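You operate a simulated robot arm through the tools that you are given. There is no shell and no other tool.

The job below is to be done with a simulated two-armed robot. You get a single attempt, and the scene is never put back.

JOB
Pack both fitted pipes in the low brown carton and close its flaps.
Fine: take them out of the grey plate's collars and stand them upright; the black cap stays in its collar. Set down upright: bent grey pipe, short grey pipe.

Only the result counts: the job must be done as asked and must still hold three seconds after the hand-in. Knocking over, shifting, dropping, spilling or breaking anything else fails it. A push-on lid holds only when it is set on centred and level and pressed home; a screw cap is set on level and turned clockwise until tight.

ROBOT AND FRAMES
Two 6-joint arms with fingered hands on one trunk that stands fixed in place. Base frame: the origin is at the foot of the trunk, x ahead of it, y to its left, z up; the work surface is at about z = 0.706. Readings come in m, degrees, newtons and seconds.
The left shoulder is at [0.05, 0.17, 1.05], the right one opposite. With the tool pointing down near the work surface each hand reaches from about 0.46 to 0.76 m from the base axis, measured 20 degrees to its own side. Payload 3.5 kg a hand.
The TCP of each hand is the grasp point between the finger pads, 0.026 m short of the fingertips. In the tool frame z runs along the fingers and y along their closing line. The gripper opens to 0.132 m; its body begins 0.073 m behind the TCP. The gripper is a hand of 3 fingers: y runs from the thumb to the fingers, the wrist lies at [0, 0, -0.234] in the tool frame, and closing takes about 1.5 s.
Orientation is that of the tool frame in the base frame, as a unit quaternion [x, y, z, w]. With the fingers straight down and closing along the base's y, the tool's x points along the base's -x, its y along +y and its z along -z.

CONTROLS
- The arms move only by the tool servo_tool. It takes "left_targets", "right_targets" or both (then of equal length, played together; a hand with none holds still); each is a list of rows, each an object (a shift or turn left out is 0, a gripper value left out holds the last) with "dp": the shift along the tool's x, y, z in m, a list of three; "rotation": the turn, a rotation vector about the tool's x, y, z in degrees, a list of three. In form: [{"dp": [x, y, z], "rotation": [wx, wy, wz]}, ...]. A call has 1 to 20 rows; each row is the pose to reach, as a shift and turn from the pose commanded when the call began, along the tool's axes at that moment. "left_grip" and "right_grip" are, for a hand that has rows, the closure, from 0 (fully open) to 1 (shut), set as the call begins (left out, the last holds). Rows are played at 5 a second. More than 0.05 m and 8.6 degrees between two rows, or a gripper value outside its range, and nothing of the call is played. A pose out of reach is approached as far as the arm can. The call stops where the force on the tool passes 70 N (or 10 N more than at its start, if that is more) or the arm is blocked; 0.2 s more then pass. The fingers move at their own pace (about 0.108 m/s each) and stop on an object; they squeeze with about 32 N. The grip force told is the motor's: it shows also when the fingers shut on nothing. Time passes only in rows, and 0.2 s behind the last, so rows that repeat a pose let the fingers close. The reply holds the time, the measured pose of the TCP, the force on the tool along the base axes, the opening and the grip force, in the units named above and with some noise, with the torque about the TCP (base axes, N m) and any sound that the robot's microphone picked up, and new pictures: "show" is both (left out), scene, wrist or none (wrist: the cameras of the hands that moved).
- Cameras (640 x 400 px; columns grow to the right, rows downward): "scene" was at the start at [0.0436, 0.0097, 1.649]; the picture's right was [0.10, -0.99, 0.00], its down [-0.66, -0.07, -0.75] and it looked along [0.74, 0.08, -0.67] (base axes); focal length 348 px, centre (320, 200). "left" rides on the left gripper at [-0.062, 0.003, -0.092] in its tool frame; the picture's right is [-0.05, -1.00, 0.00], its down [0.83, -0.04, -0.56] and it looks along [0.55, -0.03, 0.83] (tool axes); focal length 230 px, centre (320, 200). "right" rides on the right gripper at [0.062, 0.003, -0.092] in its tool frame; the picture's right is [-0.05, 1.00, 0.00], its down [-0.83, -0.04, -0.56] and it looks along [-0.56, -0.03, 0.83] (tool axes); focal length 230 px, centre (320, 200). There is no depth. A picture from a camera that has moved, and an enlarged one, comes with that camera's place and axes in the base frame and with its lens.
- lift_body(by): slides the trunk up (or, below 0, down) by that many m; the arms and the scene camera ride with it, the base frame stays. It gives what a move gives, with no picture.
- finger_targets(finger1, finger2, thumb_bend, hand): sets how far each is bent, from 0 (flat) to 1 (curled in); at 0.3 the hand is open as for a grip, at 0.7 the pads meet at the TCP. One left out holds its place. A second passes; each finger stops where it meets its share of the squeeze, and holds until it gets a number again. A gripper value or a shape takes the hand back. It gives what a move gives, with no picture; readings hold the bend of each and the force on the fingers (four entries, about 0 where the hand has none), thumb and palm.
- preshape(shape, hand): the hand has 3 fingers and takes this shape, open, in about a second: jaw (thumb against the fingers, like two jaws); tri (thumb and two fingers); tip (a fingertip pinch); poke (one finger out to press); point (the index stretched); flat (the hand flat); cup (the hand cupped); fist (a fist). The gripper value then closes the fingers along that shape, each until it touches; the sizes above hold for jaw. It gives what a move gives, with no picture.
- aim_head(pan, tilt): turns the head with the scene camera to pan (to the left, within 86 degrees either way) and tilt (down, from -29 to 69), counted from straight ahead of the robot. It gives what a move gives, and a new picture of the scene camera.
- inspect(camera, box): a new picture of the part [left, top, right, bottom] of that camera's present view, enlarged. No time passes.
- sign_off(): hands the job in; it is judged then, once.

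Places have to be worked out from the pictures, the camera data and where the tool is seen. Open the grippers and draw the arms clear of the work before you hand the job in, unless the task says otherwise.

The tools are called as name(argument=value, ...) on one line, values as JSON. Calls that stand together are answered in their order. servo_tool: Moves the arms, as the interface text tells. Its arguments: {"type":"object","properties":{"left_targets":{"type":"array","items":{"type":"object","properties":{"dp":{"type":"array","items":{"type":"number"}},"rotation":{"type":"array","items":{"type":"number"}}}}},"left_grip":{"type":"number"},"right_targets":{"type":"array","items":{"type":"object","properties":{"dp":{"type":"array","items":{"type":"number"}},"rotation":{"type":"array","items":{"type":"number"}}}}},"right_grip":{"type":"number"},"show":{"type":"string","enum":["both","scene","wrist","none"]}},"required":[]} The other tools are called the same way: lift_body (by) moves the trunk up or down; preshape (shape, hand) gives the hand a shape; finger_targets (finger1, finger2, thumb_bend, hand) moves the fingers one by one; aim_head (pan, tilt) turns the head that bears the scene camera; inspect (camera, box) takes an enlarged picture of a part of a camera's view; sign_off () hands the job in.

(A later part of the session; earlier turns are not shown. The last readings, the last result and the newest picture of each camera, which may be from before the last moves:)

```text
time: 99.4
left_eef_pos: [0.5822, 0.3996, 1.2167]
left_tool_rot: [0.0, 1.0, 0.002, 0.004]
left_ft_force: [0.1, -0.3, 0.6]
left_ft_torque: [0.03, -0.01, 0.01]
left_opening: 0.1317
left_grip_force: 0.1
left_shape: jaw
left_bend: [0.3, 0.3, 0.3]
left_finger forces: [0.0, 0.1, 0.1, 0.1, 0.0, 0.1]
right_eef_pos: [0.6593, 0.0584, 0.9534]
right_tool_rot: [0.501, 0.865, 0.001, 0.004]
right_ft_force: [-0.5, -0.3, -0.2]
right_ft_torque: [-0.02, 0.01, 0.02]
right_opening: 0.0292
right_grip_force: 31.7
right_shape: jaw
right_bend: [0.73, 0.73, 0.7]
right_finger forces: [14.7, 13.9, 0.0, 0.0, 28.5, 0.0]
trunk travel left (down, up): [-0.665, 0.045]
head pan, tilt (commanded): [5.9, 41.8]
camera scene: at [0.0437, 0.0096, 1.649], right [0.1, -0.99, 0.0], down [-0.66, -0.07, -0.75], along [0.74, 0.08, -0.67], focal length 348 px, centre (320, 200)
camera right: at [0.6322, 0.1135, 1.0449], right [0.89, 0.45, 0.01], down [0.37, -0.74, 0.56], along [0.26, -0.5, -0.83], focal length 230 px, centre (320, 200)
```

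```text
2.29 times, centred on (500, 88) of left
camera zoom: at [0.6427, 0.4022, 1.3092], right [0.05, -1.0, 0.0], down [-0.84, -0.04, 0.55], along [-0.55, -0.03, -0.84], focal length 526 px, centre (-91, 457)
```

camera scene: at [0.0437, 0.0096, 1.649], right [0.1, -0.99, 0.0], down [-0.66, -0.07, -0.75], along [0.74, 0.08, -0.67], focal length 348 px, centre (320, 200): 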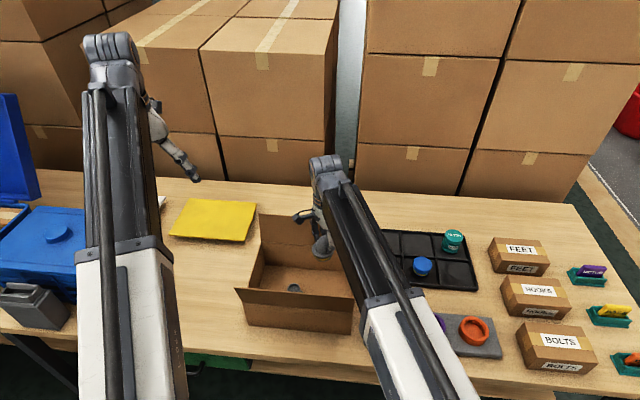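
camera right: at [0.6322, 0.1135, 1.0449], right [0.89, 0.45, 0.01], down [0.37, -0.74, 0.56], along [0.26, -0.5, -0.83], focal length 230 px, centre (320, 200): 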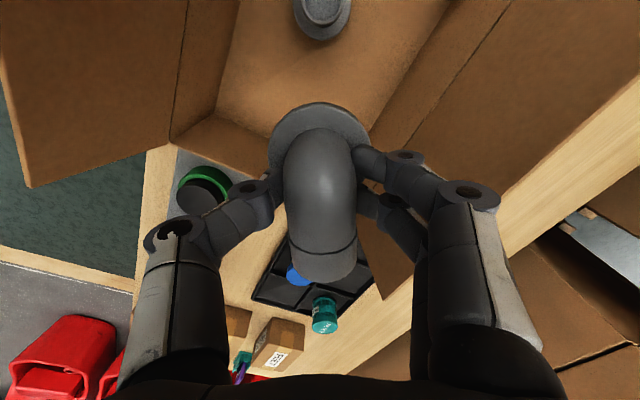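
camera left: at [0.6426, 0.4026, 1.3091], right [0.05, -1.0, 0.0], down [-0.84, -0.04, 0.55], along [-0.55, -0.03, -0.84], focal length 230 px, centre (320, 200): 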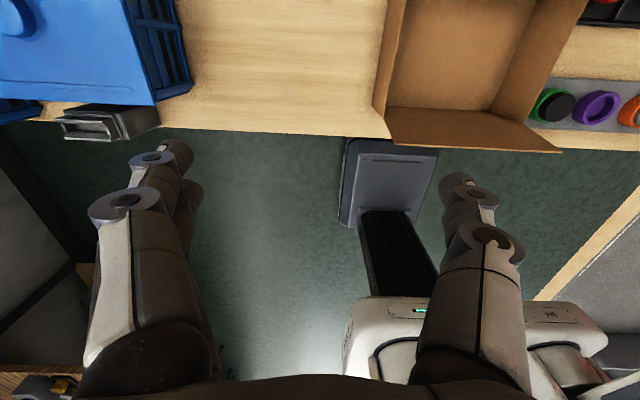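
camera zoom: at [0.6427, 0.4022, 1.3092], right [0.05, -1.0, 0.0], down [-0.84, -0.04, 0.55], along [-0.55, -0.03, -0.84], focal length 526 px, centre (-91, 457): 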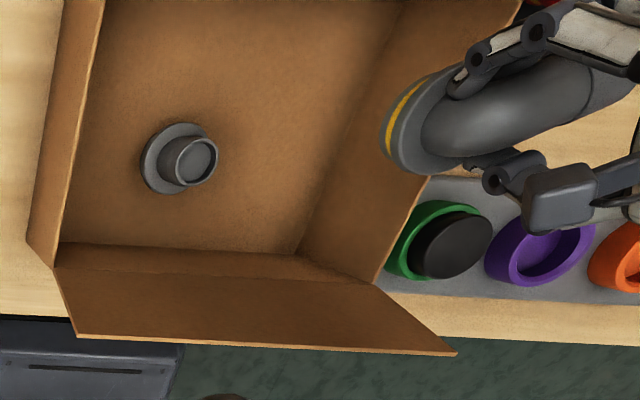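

The pipe is over the carton's right part, well away from the short pipe, with its leg inside the wall line. I lower it part way and watch.

servo_tool(right_targets=[{"dp": [0, 0, 0.03]}, {"dp": [0, 0, 0.06]}, {"dp": [0, 0, 0.09]}, {"dp": [0, 0, 0.115]}, {"dp": [0, 0, 0.135]}, {"dp": [0, 0, 0.15]}, {"dp": [0, 0, 0.15]}], show="both")

inspect(camera="left", box=[360, 0, 640, 175])

inspect(camera="scene", box=[220, 190, 400, 350])

```text
time: 101.0
left_eef_pos: [0.5824, 0.3989, 1.2149]
left_tool_rot: [0.0, 1.0, 0.001, 0.004]
left_ft_force: [0.4, -0.1, 1.0]
left_ft_torque: [0.01, 0.03, 0.0]
left_opening: 0.1317
left_grip_force: 0.1
left_shape: jaw
left_bend: [0.3, 0.3, 0.3]
left_finger forces: [0.0, 0.0, 0.1, 0.0, 0.1, 0.1]
right_eef_pos: [0.6616, 0.0558, 0.8012]
right_tool_rot: [0.501, 0.865, 0.001, 0.004]
right_ft_force: [0.2, -0.3, -1.3]
right_ft_torque: [-0.02, -0.02, -0.02]
right_opening: 0.0289
right_grip_force: 32.0
right_shape: jaw
right_bend: [0.73, 0.73, 0.7]
right_finger forces: [14.6, 13.9, 0.0, 0.0, 28.3, 0.0]
trunk travel left (down, up): [-0.665, 0.045]
head pan, tilt (commanded): [5.9, 41.8]
camera scene: at [0.0437, 0.0097, 1.649], right [0.1, -0.99, 0.0], down [-0.66, -0.07, -0.75], along [0.74, 0.08, -0.67], focal length 348 px, centre (320, 200)
camera right: at [0.6346, 0.1116, 0.8936], right [0.89, 0.45, 0.01], down [0.37, -0.74, 0.56], along [0.26, -0.5, -0.83], focal length 230 px, centre (320, 200)
```

scene: 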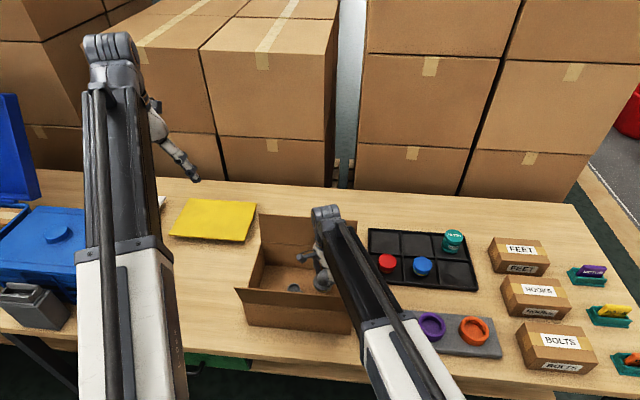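
right: 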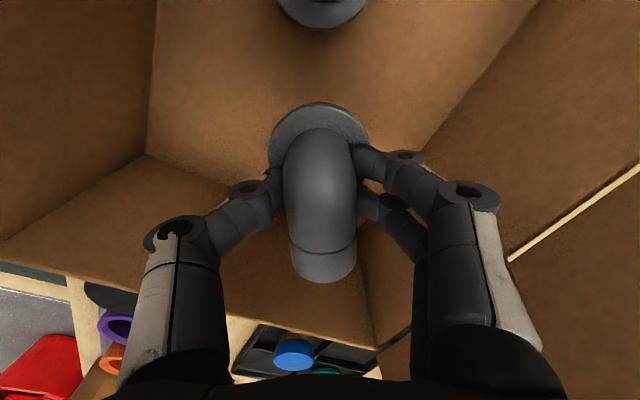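

```text
2.29 times, centred on (500, 88) of left
camera zoom: at [0.6427, 0.4023, 1.3091], right [0.05, -1.0, 0.0], down [-0.84, -0.04, 0.55], along [-0.55, -0.03, -0.84], focal length 526 px, centre (-91, 457)
```

zoom: 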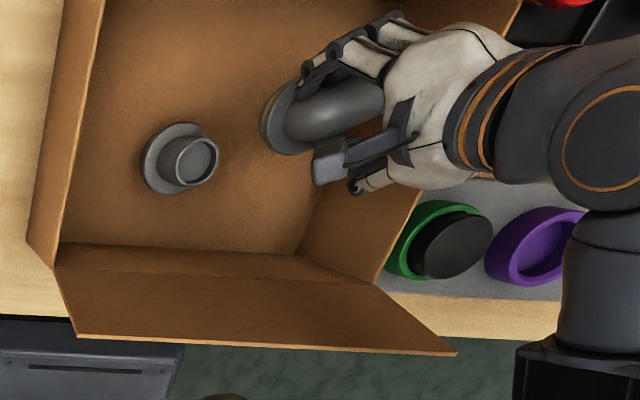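

```text
2.50 times, centred on (310, 270) of scene
camera zoom: at [0.0437, 0.0097, 1.649], right [0.1, -0.99, 0.0], down [-0.66, -0.07, -0.75], along [0.74, 0.08, -0.67], focal length 869 px, centre (345, 25)
```

zoom: 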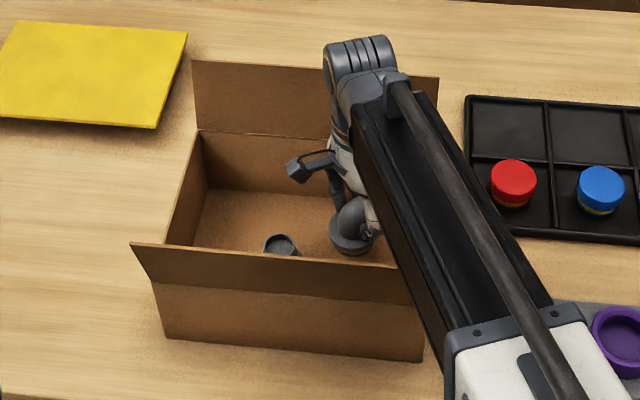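

All clear. I lower to TCP z≈0.770, just short of the expected contact at about 0.764.

servo_tool(right_targets=[{"dp": [0, 0, 0.012]}, {"dp": [0, 0, 0.022]}, {"dp": [0, 0, 0.031]}, {"dp": [0, 0, 0.031]}], show="none")

servo_tool(right_targets=[{"dp": [0, 0, 0.0015]}, {"dp": [0, 0, 0.003]}, {"dp": [0, 0, 0.0045]}, {"dp": [0, 0, 0.0045]}], show="wrist")

```text
time: 102.0
left_eef_pos: [0.5825, 0.3984, 1.2159]
left_tool_rot: [0.001, 1.0, 0.001, 0.005]
left_ft_force: [0.5, -0.7, 0.1]
left_ft_torque: [-0.01, 0.01, 0.01]
left_opening: 0.1319
left_grip_force: 0.0
left_shape: jaw
left_bend: [0.3, 0.3, 0.3]
left_finger forces: [0.0, 0.0, 0.0, 0.1, 0.0, 0.0]
right_eef_pos: [0.6628, 0.0554, 0.7708]
right_tool_rot: [0.502, 0.865, 0.002, 0.004]
right_ft_force: [-1.1, -0.1, -0.5]
right_ft_torque: [0.0, 0.0, 0.0]
right_opening: 0.0286
right_grip_force: 31.2
right_shape: jaw
right_bend: [0.73, 0.73, 0.7]
right_finger forces: [14.6, 13.7, 0.0, 0.1, 28.3, 0.1]
trunk travel left (down, up): [-0.665, 0.045]
head pan, tilt (commanded): [5.9, 41.8]
```

```text
time: 103.0
left_eef_pos: [0.5823, 0.3993, 1.217]
left_tool_rot: [-0.001, 1.0, 0.001, 0.004]
left_ft_force: [0.2, 0.9, -0.3]
left_ft_torque: [0.02, 0.01, 0.04]
left_opening: 0.1319
left_grip_force: 0.1
left_shape: jaw
left_bend: [0.3, 0.3, 0.3]
left_finger forces: [0.1, 0.0, 0.0, 0.0, 0.0, 0.0]
right_eef_pos: [0.6625, 0.0551, 0.765]
right_tool_rot: [0.501, 0.865, 0.0, 0.004]
right_ft_force: [0.0, -1.5, 4.0]
right_ft_torque: [0.0, 0.04, -0.04]
right_opening: 0.0289
right_grip_force: 32.1
right_shape: jaw
right_bend: [0.73, 0.73, 0.7]
right_finger forces: [15.6, 14.6, 0.1, 0.0, 30.0, 0.1]
trunk travel left (down, up): [-0.665, 0.045]
head pan, tilt (commanded): [5.9, 41.8]
camera right: at [0.6357, 0.11, 0.8581], right [0.89, 0.45, 0.01], down [0.37, -0.74, 0.56], along [0.26, -0.5, -0.83], focal length 230 px, centre (320, 200)
```

right: 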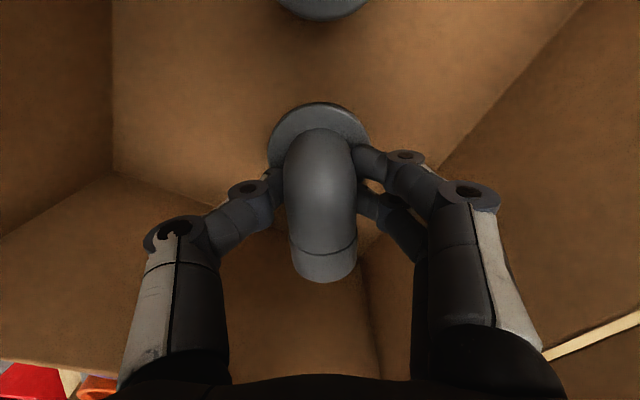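

First touch at z=0.765 (4 N). I press 1 mm more to seat the plug flat, then open the hand part way.

servo_tool(right_targets=[{"dp": [0, 0, 0.001]}, {"dp": [0, 0, 0.001]}], show="none")

servo_tool(right_targets=[{"dp": [0, 0, 0]}, {"dp": [0, 0, 0]}, {"dp": [0, 0, 0]}, {"dp": [0, 0, 0]}, {"dp": [0, 0, 0]}], right_grip=0.5, show="wrist")

inspect(camera="left", box=[400, 0, 600, 125])

```text
time: 103.6
left_eef_pos: [0.5813, 0.3994, 1.2157]
left_tool_rot: [0.0, 1.0, 0.001, 0.005]
left_ft_force: [-0.8, -0.3, -0.3]
left_ft_torque: [-0.05, 0.01, -0.04]
left_opening: 0.1319
left_grip_force: 0.1
left_shape: jaw
left_bend: [0.3, 0.3, 0.3]
left_finger forces: [0.0, 0.0, 0.0, 0.0, 0.0, 0.1]
right_eef_pos: [0.6629, 0.0539, 0.7655]
right_tool_rot: [0.501, 0.865, 0.001, 0.004]
right_ft_force: [1.5, -2.4, 8.0]
right_ft_torque: [0.0, 0.08, 0.01]
right_opening: 0.0292
right_grip_force: 32.2
right_shape: jaw
right_bend: [0.73, 0.73, 0.7]
right_finger forces: [16.5, 15.3, 0.1, 0.1, 31.1, 0.1]
trunk travel left (down, up): [-0.665, 0.045]
head pan, tilt (commanded): [5.9, 41.8]
```

```text
time: 104.8
left_eef_pos: [0.5832, 0.3993, 1.2157]
left_tool_rot: [0.0, 1.0, 0.001, 0.005]
left_ft_force: [0.9, -0.2, -0.4]
left_ft_torque: [0.0, -0.03, 0.0]
left_opening: 0.1321
left_grip_force: 0.1
left_shape: jaw
left_bend: [0.3, 0.3, 0.3]
left_finger forces: [0.0, 0.0, 0.0, 0.0, 0.1, 0.0]
right_eef_pos: [0.6628, 0.0554, 0.7641]
right_tool_rot: [0.501, 0.865, 0.001, 0.004]
right_ft_force: [0.2, -0.2, -0.3]
right_ft_torque: [0.01, -0.03, -0.01]
right_opening: 0.0654
right_grip_force: 0.0
right_shape: jaw
right_bend: [0.73, 0.73, 0.7]
right_finger forces: [0.1, 0.1, 0.1, 0.1, 0.0, 0.0]
trunk travel left (down, up): [-0.665, 0.045]
head pan, tilt (commanded): [5.9, 41.8]
camera right: at [0.636, 0.1099, 0.8569], right [0.89, 0.45, 0.01], down [0.37, -0.74, 0.56], along [0.26, -0.5, -0.83], focal length 230 px, centre (320, 200)
```

right: 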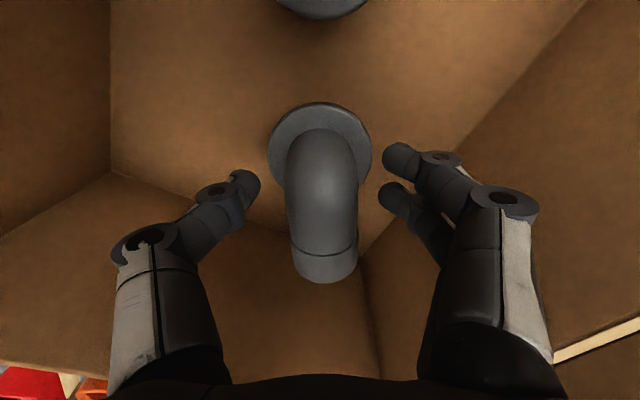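

```text
3.20 times, centred on (500, 62) of left
camera zoom: at [0.6427, 0.4024, 1.3091], right [0.05, -1.0, 0.0], down [-0.84, -0.04, 0.55], along [-0.55, -0.03, -0.84], focal length 736 px, centre (-256, 640)
```

zoom: 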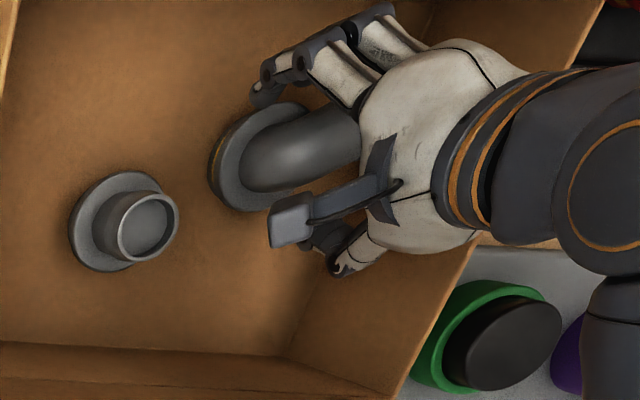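

The bent pipe stands upright in the carton, with the fingers clear of it. I lift the hand straight up out of the carton.

servo_tool(right_targets=[{"dp": [0, 0, -0.015]}, {"dp": [0, 0, -0.035]}, {"dp": [0, 0, -0.065]}, {"dp": [0, 0, -0.1]}, {"dp": [0, 0, -0.14]}, {"dp": [0, 0, -0.18]}, {"dp": [0, 0, -0.21]}, {"dp": [0, 0, -0.21]}], show="both")

inspect(camera="left", box=[360, 0, 640, 175])

inspect(camera="right", box=[100, 0, 540, 250])

```text
time: 106.6
left_eef_pos: [0.5825, 0.3991, 1.2159]
left_tool_rot: [0.001, 1.0, 0.002, 0.005]
left_ft_force: [0.2, -0.1, -0.5]
left_ft_torque: [-0.04, -0.01, -0.03]
left_opening: 0.132
left_grip_force: 0.0
left_shape: jaw
left_bend: [0.3, 0.3, 0.3]
left_finger forces: [0.1, 0.0, 0.1, 0.1, 0.0, 0.0]
right_eef_pos: [0.6621, 0.0535, 0.9752]
right_tool_rot: [0.502, 0.865, 0.0, 0.002]
right_ft_force: [0.6, 0.2, 0.1]
right_ft_torque: [0.03, -0.03, -0.01]
right_opening: 0.0654
right_grip_force: 0.2
right_shape: jaw
right_bend: [0.73, 0.73, 0.7]
right_finger forces: [0.0, 0.0, 0.1, 0.1, 0.0, 0.0]
trunk travel left (down, up): [-0.665, 0.045]
head pan, tilt (commanded): [5.9, 41.8]
camera scene: at [0.0437, 0.0097, 1.649], right [0.1, -0.99, 0.0], down [-0.66, -0.07, -0.75], along [0.74, 0.08, -0.67], focal length 348 px, centre (320, 200)
camera right: at [0.6348, 0.1098, 1.0675], right [0.89, 0.45, 0.0], down [0.37, -0.74, 0.56], along [0.26, -0.5, -0.83], focal length 230 px, centre (320, 200)
```

scene: 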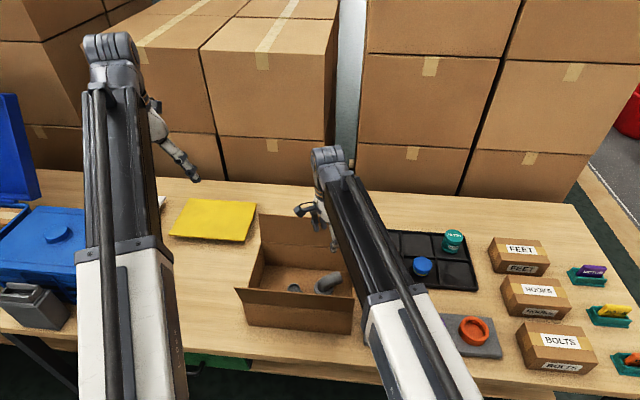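
right: 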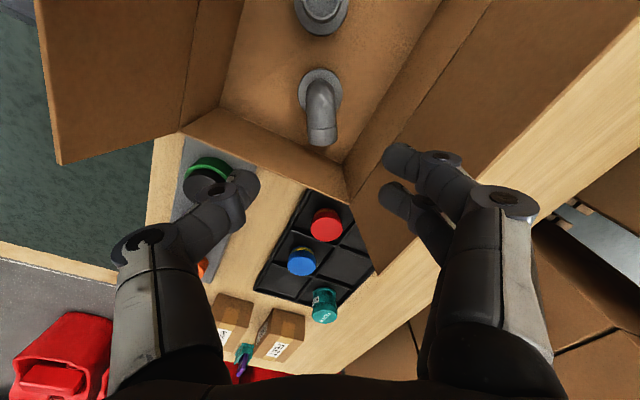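

```text
2.29 times, centred on (500, 88) of left
camera zoom: at [0.6427, 0.4023, 1.3091], right [0.05, -1.0, 0.0], down [-0.84, -0.04, 0.55], along [-0.55, -0.03, -0.84], focal length 526 px, centre (-91, 457)
```

zoom: 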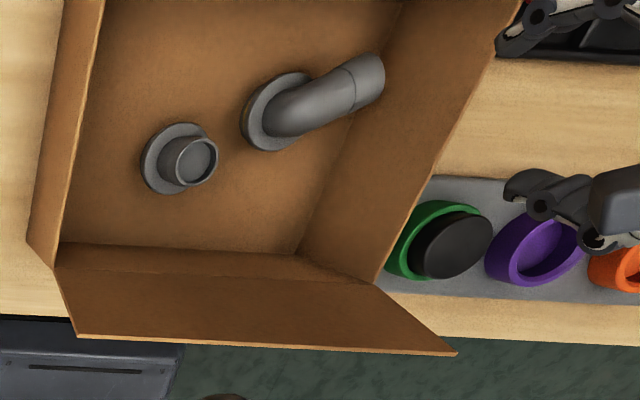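

```text
1.45 times, centred on (320, 125) of right
camera zoom: at [0.6348, 0.1098, 1.0675], right [0.89, 0.45, 0.0], down [0.37, -0.74, 0.56], along [0.26, -0.5, -0.83], focal length 335 px, centre (320, 309)
```

zoom: 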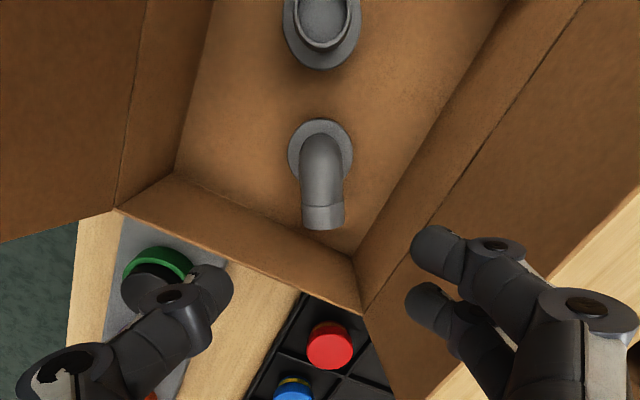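

Both pipes stand upright in the carton. Now the flaps: I first park the right hand clear on the right side.

servo_tool(right_targets=[{"dp": [-0.0279, -0.0303, -0.0083]}, {"dp": [-0.0558, -0.0606, -0.0167]}, {"dp": [-0.0838, -0.0908, -0.025]}, {"dp": [-0.1117, -0.1211, -0.0333]}, {"dp": [-0.1396, -0.1514, -0.0417]}, {"dp": [-0.1675, -0.1817, -0.05]}, {"dp": [-0.1955, -0.2119, -0.0583]}, {"dp": [-0.2234, -0.2422, -0.0667]}, {"dp": [-0.2513, -0.2725, -0.075]}, {"dp": [-0.2513, -0.2725, -0.075]}], show="scene")

inspect(camera="scene", box=[220, 200, 380, 340])

```text
time: 108.8
left_eef_pos: [0.5824, 0.3983, 1.217]
left_tool_rot: [0.0, 1.0, 0.001, 0.005]
left_ft_force: [0.2, -0.3, 0.4]
left_ft_torque: [0.02, -0.01, -0.06]
left_opening: 0.1318
left_grip_force: 0.0
left_shape: jaw
left_bend: [0.3, 0.3, 0.3]
left_finger forces: [0.0, 0.0, 0.0, 0.1, 0.0, 0.1]
right_eef_pos: [0.5486, -0.3, 1.0461]
right_tool_rot: [0.502, 0.865, 0.0, 0.005]
right_ft_force: [0.6, -0.2, 0.2]
right_ft_torque: [0.02, 0.0, -0.01]
right_opening: 0.0652
right_grip_force: 0.0
right_shape: jaw
right_bend: [0.73, 0.73, 0.7]
right_finger forces: [0.0, 0.1, 0.0, 0.0, 0.1, 0.0]
trunk travel left (down, up): [-0.665, 0.045]
head pan, tilt (commanded): [5.9, 41.8]
camera scene: at [0.0437, 0.0098, 1.649], right [0.1, -0.99, 0.0], down [-0.66, -0.07, -0.75], along [0.74, 0.08, -0.67], focal length 348 px, centre (320, 200)
```

scene: 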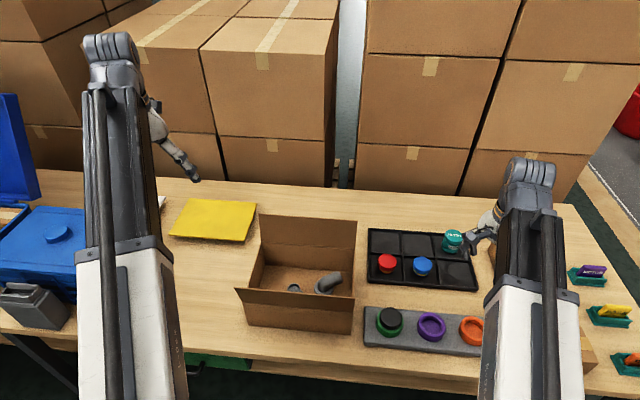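

```text
2.86 times, centred on (300, 270) of scene
camera zoom: at [0.0437, 0.0098, 1.649], right [0.1, -0.99, 0.0], down [-0.66, -0.07, -0.75], along [0.74, 0.08, -0.67], focal length 994 px, centre (377, 0)
```

zoom: 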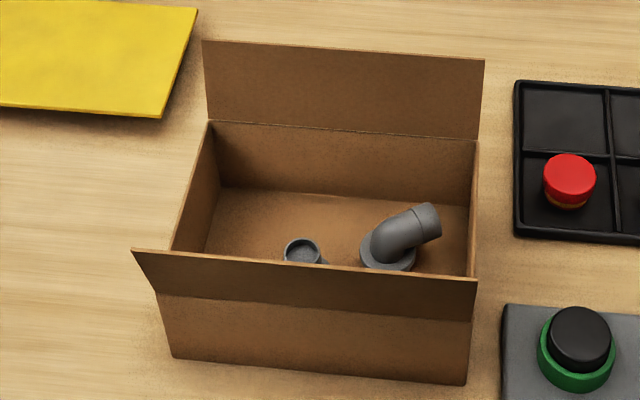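

Both pipes are upright inside, well below the rim. I bring the right hand, closed and yawed to face straight, to the robot side of the front flap at about (0.47, 0.08), still above it.

servo_tool(right_targets=[{"dp": [0.037, 0.0119, 0], "rotation": [0, 0, -6]}, {"dp": [0.0739, 0.0238, 0], "rotation": [0, 0, -12]}, {"dp": [0.1109, 0.0357, 0], "rotation": [0, 0, -18]}, {"dp": [0.1478, 0.0476, 0], "rotation": [0, 0, -24]}, {"dp": [0.1848, 0.0595, 0], "rotation": [0, 0, -30]}, {"dp": [0.2217, 0.0714, 0], "rotation": [0, 0, -36]}, {"dp": [0.2587, 0.0833, 0], "rotation": [0, 0, -42]}, {"dp": [0.2956, 0.0952, 0], "rotation": [0, 0, -48]}, {"dp": [0.3326, 0.1071, 0], "rotation": [0, 0, -54]}, {"dp": [0.3695, 0.119, 0], "rotation": [0, 0, -60]}, {"dp": [0.3695, 0.119, 0], "rotation": [0, 0, -60]}], right_grip=1.0, show="both")

```text
time: 111.2
left_eef_pos: [0.5823, 0.3992, 1.2168]
left_tool_rot: [0.001, 1.0, 0.0, 0.005]
left_ft_force: [-1.0, 0.4, 0.2]
left_ft_torque: [-0.02, 0.0, -0.02]
left_opening: 0.1318
left_grip_force: 0.0
left_shape: jaw
left_bend: [0.3, 0.3, 0.3]
left_finger forces: [0.1, 0.1, 0.0, 0.0, 0.1, 0.0]
right_eef_pos: [0.4678, 0.0819, 1.048]
right_tool_rot: [0.001, 1.0, -0.002, 0.004]
right_ft_force: [-0.3, 0.0, -0.4]
right_ft_torque: [0.04, 0.01, 0.01]
right_opening: 0.0
right_grip_force: 32.4
right_shape: jaw
right_bend: [0.67, 0.67, 0.74]
right_finger forces: [0.0, 0.0, 0.0, 0.0, 0.0, 0.1]
trunk travel left (down, up): [-0.665, 0.045]
head pan, tilt (commanded): [5.9, 41.8]
camera scene: at [0.0436, 0.0096, 1.649], right [0.1, -0.99, 0.0], down [-0.66, -0.07, -0.75], along [0.74, 0.08, -0.67], focal length 348 px, centre (320, 200)
camera right: at [0.4079, 0.0862, 1.1411], right [0.05, 1.0, 0.0], down [0.83, -0.04, 0.56], along [0.56, -0.03, -0.83], focal length 230 px, centre (320, 200)
```

scene: 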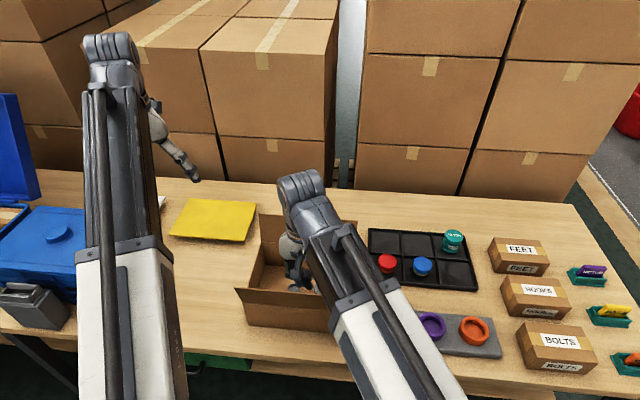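
right: 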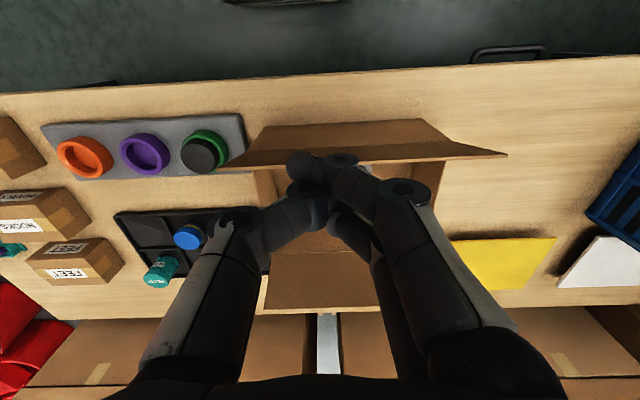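

The closed fingers are in front of and above the front flap. I lower them along its robot side to TCP z≈0.90 (tips at about 0.875, below the flap's top edge).

servo_tool(right_targets=[{"dp": [0.006, 0, 0.03]}, {"dp": [0.006, 0, 0.065]}, {"dp": [0.006, 0, 0.1]}, {"dp": [0.006, 0, 0.13]}, {"dp": [0.006, 0, 0.148]}, {"dp": [0.006, 0, 0.148]}], show="both")

inspect(camera="left", box=[340, 0, 640, 200])

inspect(camera="scene", box=[220, 200, 400, 350])

```text
time: 112.6
left_eef_pos: [0.5821, 0.4002, 1.2158]
left_tool_rot: [-0.001, 1.0, 0.001, 0.004]
left_ft_force: [0.9, 0.7, -0.8]
left_ft_torque: [0.01, 0.0, -0.02]
left_opening: 0.1319
left_grip_force: 0.1
left_shape: jaw
left_bend: [0.3, 0.3, 0.3]
left_finger forces: [0.0, 0.1, 0.1, 0.0, 0.0, 0.0]
right_eef_pos: [0.4646, 0.0837, 0.8998]
right_tool_rot: [0.002, 1.0, -0.002, 0.004]
right_ft_force: [-0.4, 0.1, 0.3]
right_ft_torque: [0.01, 0.02, -0.02]
right_opening: 0.0
right_grip_force: 32.0
right_shape: jaw
right_bend: [0.67, 0.67, 0.74]
right_finger forces: [0.0, 0.0, 0.0, 0.0, 0.0, 0.1]
trunk travel left (down, up): [-0.665, 0.045]
head pan, tilt (commanded): [5.9, 41.8]
camera scene: at [0.0436, 0.0097, 1.649], right [0.1, -0.99, 0.0], down [-0.66, -0.07, -0.75], along [0.74, 0.08, -0.67], focal length 348 px, centre (320, 200)
camera right: at [0.4037, 0.0865, 0.9917], right [0.06, 1.0, 0.0], down [0.83, -0.04, 0.56], along [0.56, -0.03, -0.83], focal length 230 px, centre (320, 200)
```

scene: 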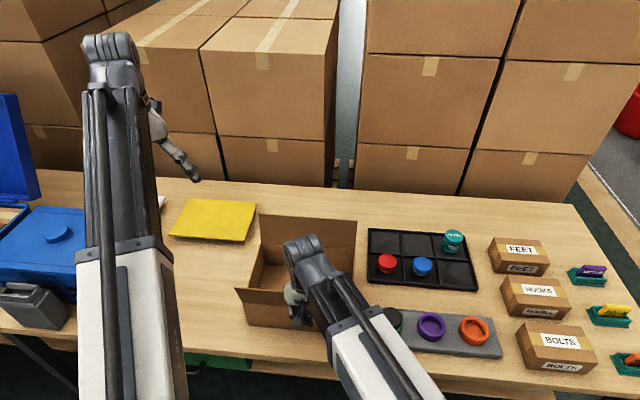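
right: 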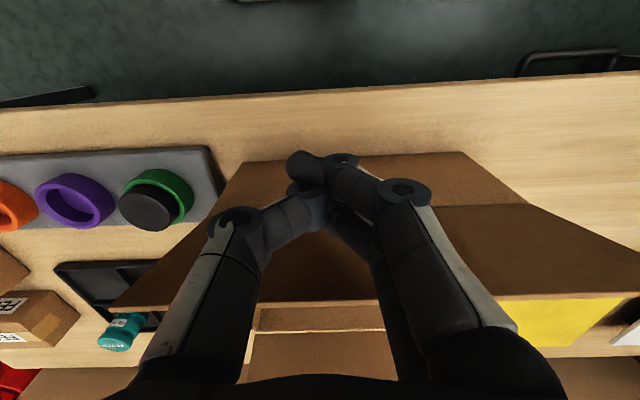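

```text
2.00 times, centred on (490, 100) of left
camera zoom: at [0.6426, 0.4023, 1.3092], right [0.05, -1.0, 0.0], down [-0.84, -0.04, 0.55], along [-0.55, -0.03, -0.84], focal length 460 px, centre (-20, 400)
```

zoom: 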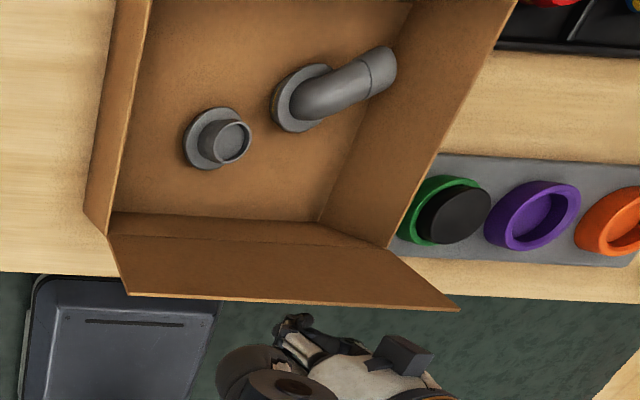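

```text
2.67 times, centred on (310, 275) of scene
camera zoom: at [0.0436, 0.0097, 1.649], right [0.1, -0.99, 0.0], down [-0.66, -0.07, -0.75], along [0.74, 0.08, -0.67], focal length 927 px, centre (347, 0)
```

zoom: 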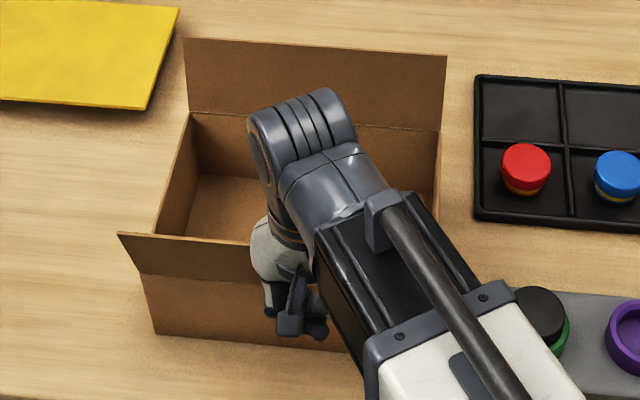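

The hand is on the robot side of the flap and clear. I push slowly in +x to swing the front flap past upright.

servo_tool(right_targets=[{"dp": [-0.012, 0, 0]}, {"dp": [-0.024, 0, 0]}, {"dp": [-0.035, 0, 0]}, {"dp": [-0.045, 0, 0]}, {"dp": [-0.055, 0, 0]}, {"dp": [-0.065, 0, 0]}, {"dp": [-0.065, 0, 0]}], show="wrist")

inspect(camera="left", box=[340, 0, 640, 200])

inspect(camera="scene", box=[220, 200, 400, 350])

```text
time: 114.2
left_eef_pos: [0.5816, 0.3993, 1.2154]
left_tool_rot: [0.0, 1.0, 0.001, 0.004]
left_ft_force: [-0.3, -0.7, -0.1]
left_ft_torque: [0.02, -0.01, 0.0]
left_opening: 0.132
left_grip_force: 0.1
left_shape: jaw
left_bend: [0.3, 0.3, 0.3]
left_finger forces: [0.0, 0.0, 0.1, 0.0, 0.1, 0.1]
right_eef_pos: [0.5278, 0.0814, 0.9005]
right_tool_rot: [0.002, 1.0, -0.003, 0.003]
right_ft_force: [0.4, -0.4, -0.8]
right_ft_torque: [0.02, -0.03, -0.02]
right_opening: 0.0001
right_grip_force: 31.9
right_shape: jaw
right_bend: [0.67, 0.67, 0.74]
right_finger forces: [0.0, 0.0, 0.0, 0.1, 0.0, 0.0]
trunk travel left (down, up): [-0.665, 0.045]
head pan, tilt (commanded): [5.9, 41.8]
camera right: at [0.4672, 0.0848, 0.9922], right [0.05, 1.0, 0.0], down [0.83, -0.04, 0.56], along [0.56, -0.03, -0.83], focal length 230 px, centre (320, 200)
```

right: 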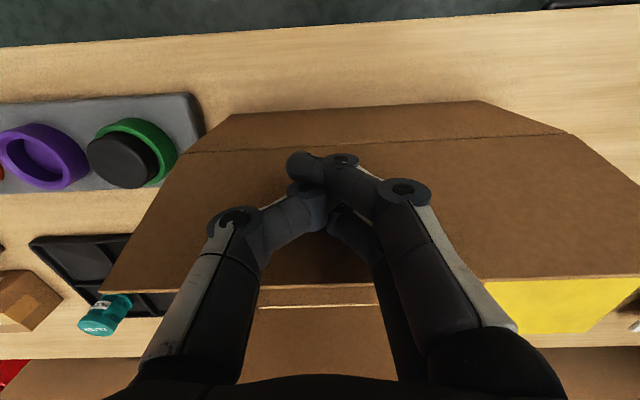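

```text
2.00 times, centred on (490, 100) of left
camera zoom: at [0.6426, 0.4023, 1.3092], right [0.05, -1.0, 0.0], down [-0.84, -0.04, 0.55], along [-0.55, -0.03, -0.84], focal length 460 px, centre (-20, 400)
```

zoom: 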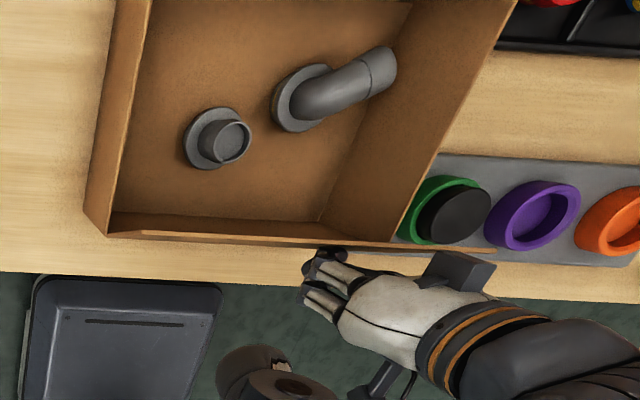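

```text
2.67 times, centred on (310, 275) of scene
camera zoom: at [0.0436, 0.0097, 1.649], right [0.1, -0.99, 0.0], down [-0.66, -0.07, -0.75], along [0.74, 0.08, -0.67], focal length 927 px, centre (347, 0)
```

zoom: 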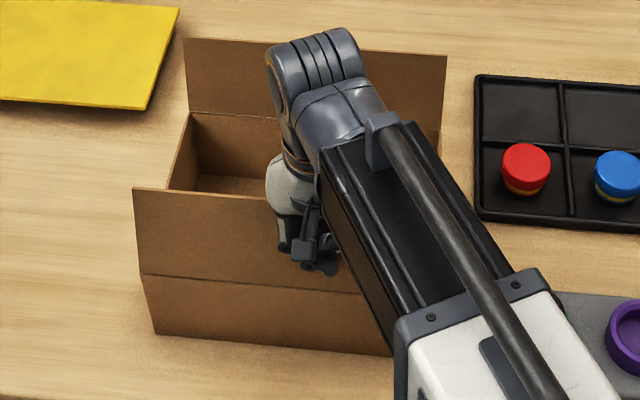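

The front flap swings easily and is now about upright or just inward; the carton has not moved. I continue inward and downward along an arc.

servo_tool(right_targets=[{"dp": [-0.015, 0, 0]}, {"dp": [-0.032, 0, 0]}, {"dp": [-0.048, 0, 0.003]}, {"dp": [-0.06, 0, 0.008]}, {"dp": [-0.07, 0, 0.016]}, {"dp": [-0.078, 0, 0.025]}, {"dp": [-0.082, 0, 0.033]}, {"dp": [-0.082, 0, 0.033]}], show="wrist")

inspect(camera="left", box=[340, 0, 640, 200])

inspect(camera="scene", box=[220, 200, 400, 350])

```text
time: 116.0
left_eef_pos: [0.5812, 0.3991, 1.2163]
left_tool_rot: [0.0, 1.0, 0.001, 0.005]
left_ft_force: [-0.6, 0.0, 0.4]
left_ft_torque: [0.0, -0.01, 0.02]
left_opening: 0.1318
left_grip_force: 0.1
left_shape: jaw
left_bend: [0.3, 0.3, 0.3]
left_finger forces: [0.1, 0.1, 0.0, 0.1, 0.1, 0.0]
right_eef_pos: [0.6111, 0.0804, 0.868]
right_tool_rot: [0.001, 1.0, -0.002, 0.003]
right_ft_force: [-0.6, 0.4, 0.1]
right_ft_torque: [0.03, 0.0, -0.02]
right_opening: 0.0
right_grip_force: 32.4
right_shape: jaw
right_bend: [0.67, 0.67, 0.74]
right_finger forces: [0.0, 0.0, 0.0, 0.1, 0.0, 0.0]
trunk travel left (down, up): [-0.665, 0.045]
head pan, tilt (commanded): [5.9, 41.8]
camera right: at [0.5508, 0.084, 0.9595], right [0.06, 1.0, 0.0], down [0.83, -0.04, 0.56], along [0.56, -0.03, -0.83], focal length 230 px, centre (320, 200)
```

right: 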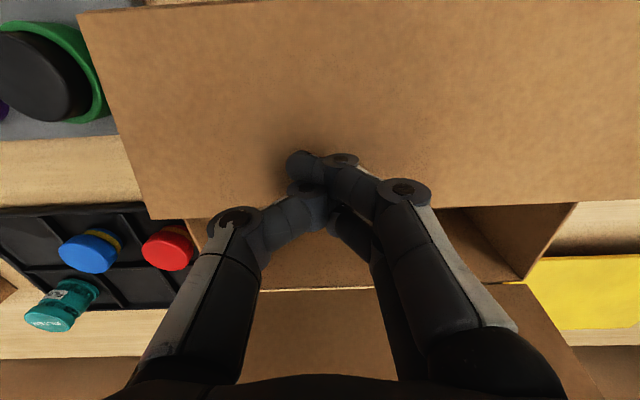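

```text
2.00 times, centred on (490, 100) of left
camera zoom: at [0.6426, 0.4023, 1.3092], right [0.05, -1.0, 0.0], down [-0.84, -0.04, 0.55], along [-0.55, -0.03, -0.84], focal length 460 px, centre (-20, 400)
```

zoom: 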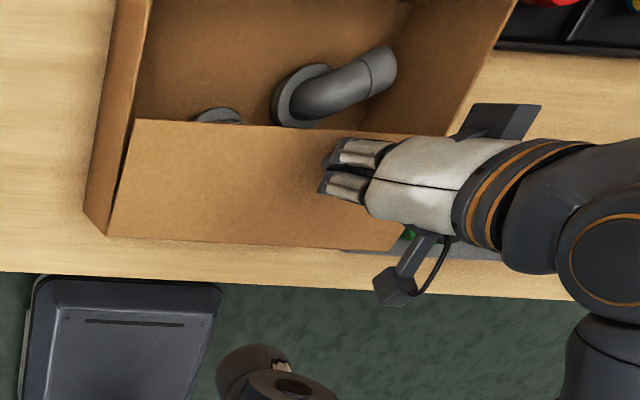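

```text
2.67 times, centred on (310, 275) of scene
camera zoom: at [0.0436, 0.0097, 1.649], right [0.1, -0.99, 0.0], down [-0.66, -0.07, -0.75], along [0.74, 0.08, -0.67], focal length 927 px, centre (347, 0)
```

zoom: 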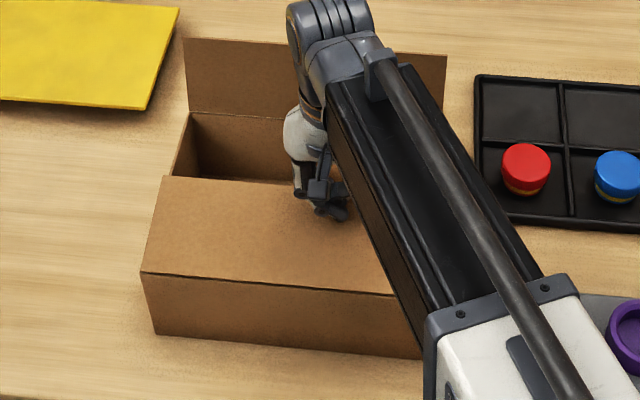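

The front flap is nearly down. I lower the fingertips in small steps to press it level with the rim.

servo_tool(right_targets=[{"dp": [0.0, 0, 0.004]}, {"dp": [0.0, 0, 0.008]}, {"dp": [0.0, 0, 0.011]}, {"dp": [0.0, 0, 0.011]}], show="none")

inspect(camera="left", box=[340, 0, 640, 200])

inspect(camera="scene", box=[220, 200, 400, 350])

```text
time: 117.0
left_eef_pos: [0.5822, 0.3977, 1.216]
left_tool_rot: [0.0, 1.0, 0.001, 0.005]
left_ft_force: [0.5, -0.1, 0.0]
left_ft_torque: [0.0, -0.01, -0.01]
left_opening: 0.1319
left_grip_force: 0.0
left_shape: jaw
left_bend: [0.3, 0.3, 0.3]
left_finger forces: [0.0, 0.0, 0.0, 0.0, 0.1, 0.0]
right_eef_pos: [0.6102, 0.0814, 0.8571]
right_tool_rot: [0.001, 1.0, -0.002, 0.004]
right_ft_force: [0.5, 1.0, 0.6]
right_ft_torque: [0.01, 0.04, 0.02]
right_opening: 0.0001
right_grip_force: 32.1
right_shape: jaw
right_bend: [0.67, 0.67, 0.74]
right_finger forces: [0.0, 0.0, 0.0, 0.1, 0.1, 0.1]
trunk travel left (down, up): [-0.665, 0.045]
head pan, tilt (commanded): [5.9, 41.8]
```

```text
2.00 times, centred on (490, 100) of left
camera zoom: at [0.6426, 0.4023, 1.3091], right [0.05, -1.0, 0.0], down [-0.84, -0.04, 0.55], along [-0.55, -0.03, -0.84], focal length 460 px, centre (-20, 400)
```

zoom: 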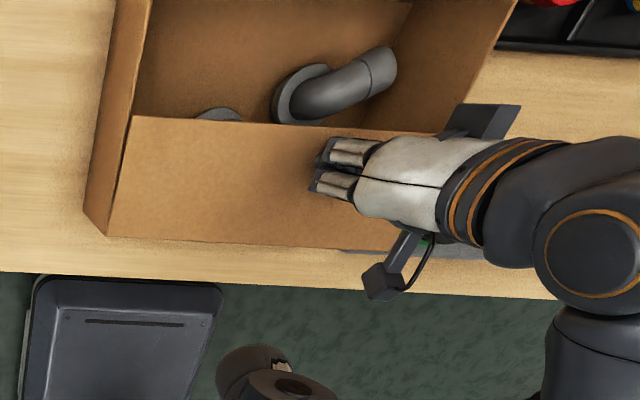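

```text
2.67 times, centred on (310, 275) of scene
camera zoom: at [0.0436, 0.0097, 1.649], right [0.1, -0.99, 0.0], down [-0.66, -0.07, -0.75], along [0.74, 0.08, -0.67], focal length 927 px, centre (347, 0)
```

zoom: 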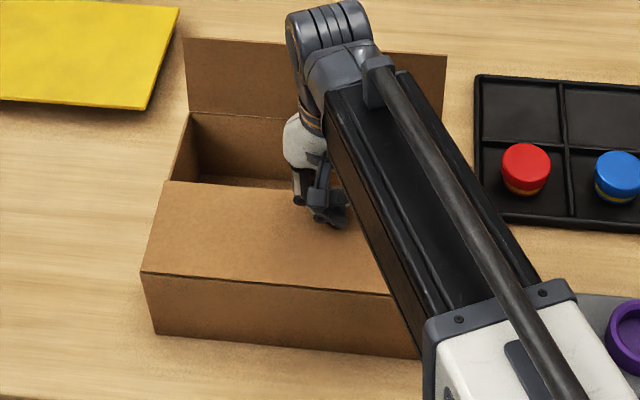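

The flap is about 9° above level now. I press further down in 2–3 mm steps, watching the force.

servo_tool(right_targets=[{"dp": [0.0, 0, 0.003]}, {"dp": [0.0, 0, 0.006]}, {"dp": [0.0, 0, 0.008]}, {"dp": [0.0, 0, 0.008]}], show="none")

inspect(camera="scene", box=[220, 200, 400, 350])

```text
time: 118.0
left_eef_pos: [0.5825, 0.3995, 1.2158]
left_tool_rot: [0.0, 1.0, 0.001, 0.005]
left_ft_force: [0.3, 0.4, 0.4]
left_ft_torque: [0.01, -0.01, 0.0]
left_opening: 0.1319
left_grip_force: 0.1
left_shape: jaw
left_bend: [0.3, 0.3, 0.3]
left_finger forces: [0.0, 0.0, 0.0, 0.0, 0.0, 0.2]
right_eef_pos: [0.6107, 0.082, 0.8499]
right_tool_rot: [0.002, 1.0, -0.002, 0.004]
right_ft_force: [0.1, 0.2, 0.5]
right_ft_torque: [0.01, 0.0, 0.03]
right_opening: 0.0001
right_grip_force: 32.4
right_shape: jaw
right_bend: [0.67, 0.67, 0.74]
right_finger forces: [0.0, 0.0, 0.1, 0.1, 0.0, 0.0]
trunk travel left (down, up): [-0.665, 0.045]
head pan, tilt (commanded): [5.9, 41.8]
```

```text
2.67 times, centred on (310, 275) of scene
camera zoom: at [0.0436, 0.0097, 1.649], right [0.1, -0.99, 0.0], down [-0.66, -0.07, -0.75], along [0.74, 0.08, -0.67], focal length 927 px, centre (347, 0)
```

zoom: 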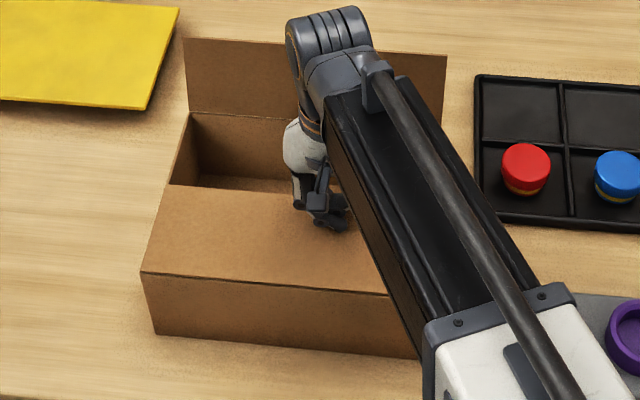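

The flap's edge now computes to about z≈0.826, level with the rim. I press 2 mm more to feel whether it has a stop.

servo_tool(right_targets=[{"dp": [0.0, 0, 0.001]}, {"dp": [0.0, 0, 0.002]}, {"dp": [0.0, 0, 0.002]}], show="wrist")

inspect(camera="left", box=[340, 0, 640, 200])

```text
time: 118.8
left_eef_pos: [0.581, 0.4003, 1.216]
left_tool_rot: [-0.001, 1.0, 0.001, 0.004]
left_ft_force: [0.2, 0.6, -0.3]
left_ft_torque: [0.02, -0.03, -0.03]
left_opening: 0.1321
left_grip_force: 0.0
left_shape: jaw
left_bend: [0.3, 0.3, 0.3]
left_finger forces: [0.0, 0.0, 0.1, 0.0, 0.0, 0.0]
right_eef_pos: [0.6112, 0.0811, 0.8473]
right_tool_rot: [0.002, 1.0, -0.002, 0.004]
right_ft_force: [0.0, 0.4, 0.3]
right_ft_torque: [0.03, 0.01, 0.0]
right_opening: 0.0
right_grip_force: 31.6
right_shape: jaw
right_bend: [0.67, 0.67, 0.74]
right_finger forces: [0.0, 0.0, 0.0, 0.0, 0.0, 0.0]
trunk travel left (down, up): [-0.665, 0.045]
head pan, tilt (commanded): [5.9, 41.8]
camera right: at [0.5509, 0.0851, 0.9391], right [0.06, 1.0, 0.0], down [0.83, -0.04, 0.56], along [0.56, -0.03, -0.83], focal length 230 px, centre (320, 200)
```

right: 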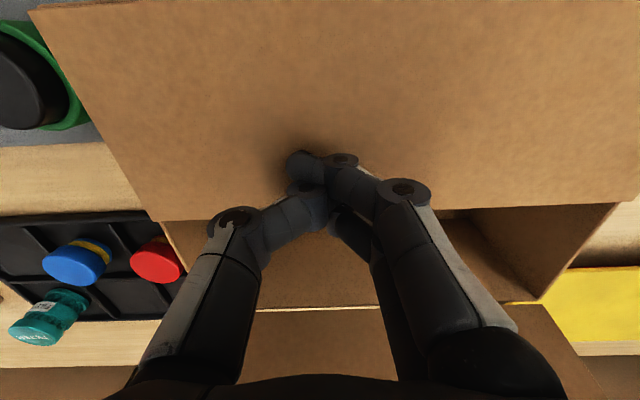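

```text
2.00 times, centred on (490, 100) of left
camera zoom: at [0.6426, 0.4023, 1.3092], right [0.05, -1.0, 0.0], down [-0.84, -0.04, 0.55], along [-0.55, -0.03, -0.84], focal length 460 px, centre (-20, 400)
```

zoom: 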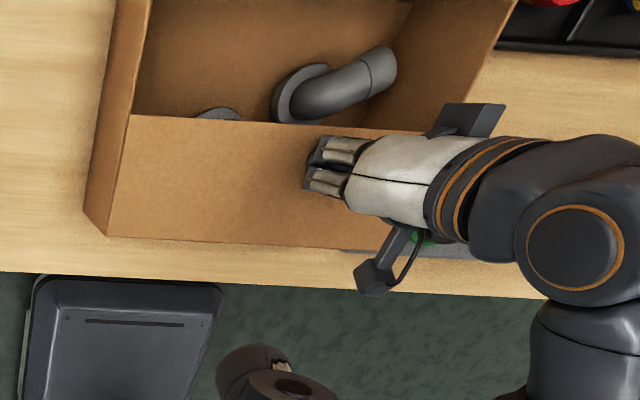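

In the left camera's view the flap's edge lies exactly along the rim line, so it is level. I lift the right hand straight up and check that the flap stays down.

servo_tool(right_targets=[{"dp": [0.0, 0, -0.02]}, {"dp": [0.0, 0, -0.05]}, {"dp": [0.0, 0, -0.09]}, {"dp": [0.0, 0, -0.13]}, {"dp": [0.0, 0, -0.17]}, {"dp": [0.0, 0, -0.2]}, {"dp": [0.0, 0, -0.2]}], show="both")

inspect(camera="left", box=[340, 0, 640, 200])

```text
time: 120.4
left_eef_pos: [0.5817, 0.399, 1.2159]
left_tool_rot: [0.0, 1.0, 0.001, 0.005]
left_ft_force: [0.2, -1.0, 0.3]
left_ft_torque: [0.0, 0.01, 0.03]
left_opening: 0.1316
left_grip_force: 0.1
left_shape: jaw
left_bend: [0.3, 0.3, 0.3]
left_finger forces: [0.1, 0.0, 0.0, 0.1, 0.1, 0.1]
right_eef_pos: [0.6092, 0.0822, 1.0468]
right_tool_rot: [0.002, 1.0, -0.002, 0.004]
right_ft_force: [-0.3, -0.1, -1.0]
right_ft_torque: [-0.01, 0.02, 0.04]
right_opening: 0.0
right_grip_force: 31.8
right_shape: jaw
right_bend: [0.67, 0.67, 0.74]
right_finger forces: [0.0, 0.0, 0.0, 0.0, 0.1, 0.0]
trunk travel left (down, up): [-0.665, 0.045]
head pan, tilt (commanded): [5.9, 41.8]
camera scene: at [0.0436, 0.0097, 1.649], right [0.1, -0.99, 0.0], down [-0.66, -0.07, -0.75], along [0.74, 0.08, -0.67], focal length 348 px, centre (320, 200)
camera right: at [0.5489, 0.0857, 1.1398], right [0.06, 1.0, 0.0], down [0.83, -0.04, 0.56], along [0.56, -0.03, -0.83], focal length 230 px, centre (320, 200)
```

scene: 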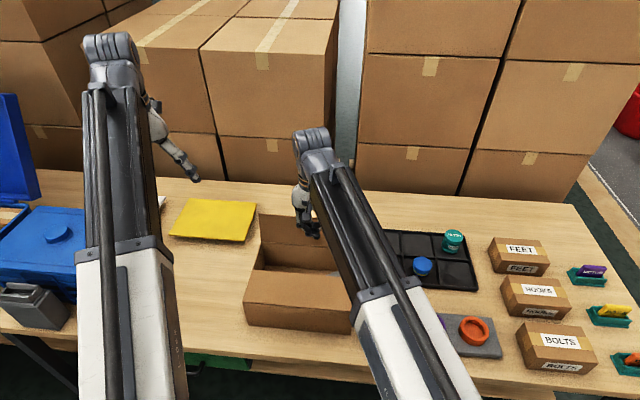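
right: 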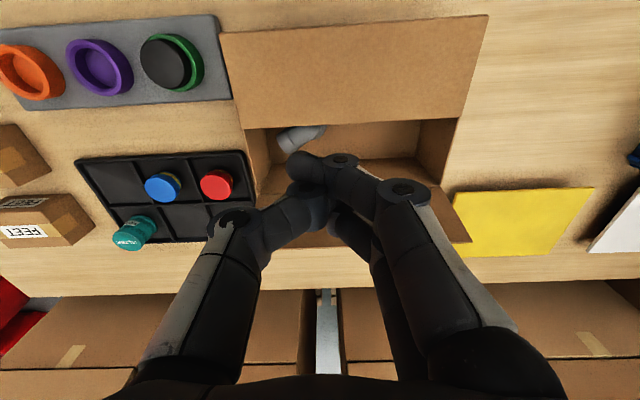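

```text
2.00 times, centred on (490, 100) of left
camera zoom: at [0.6427, 0.4023, 1.3091], right [0.05, -1.0, 0.0], down [-0.84, -0.04, 0.55], along [-0.55, -0.03, -0.84], focal length 460 px, centre (-20, 400)
```

zoom: 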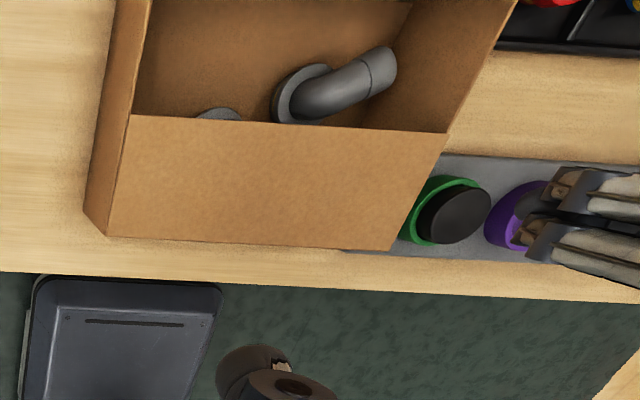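

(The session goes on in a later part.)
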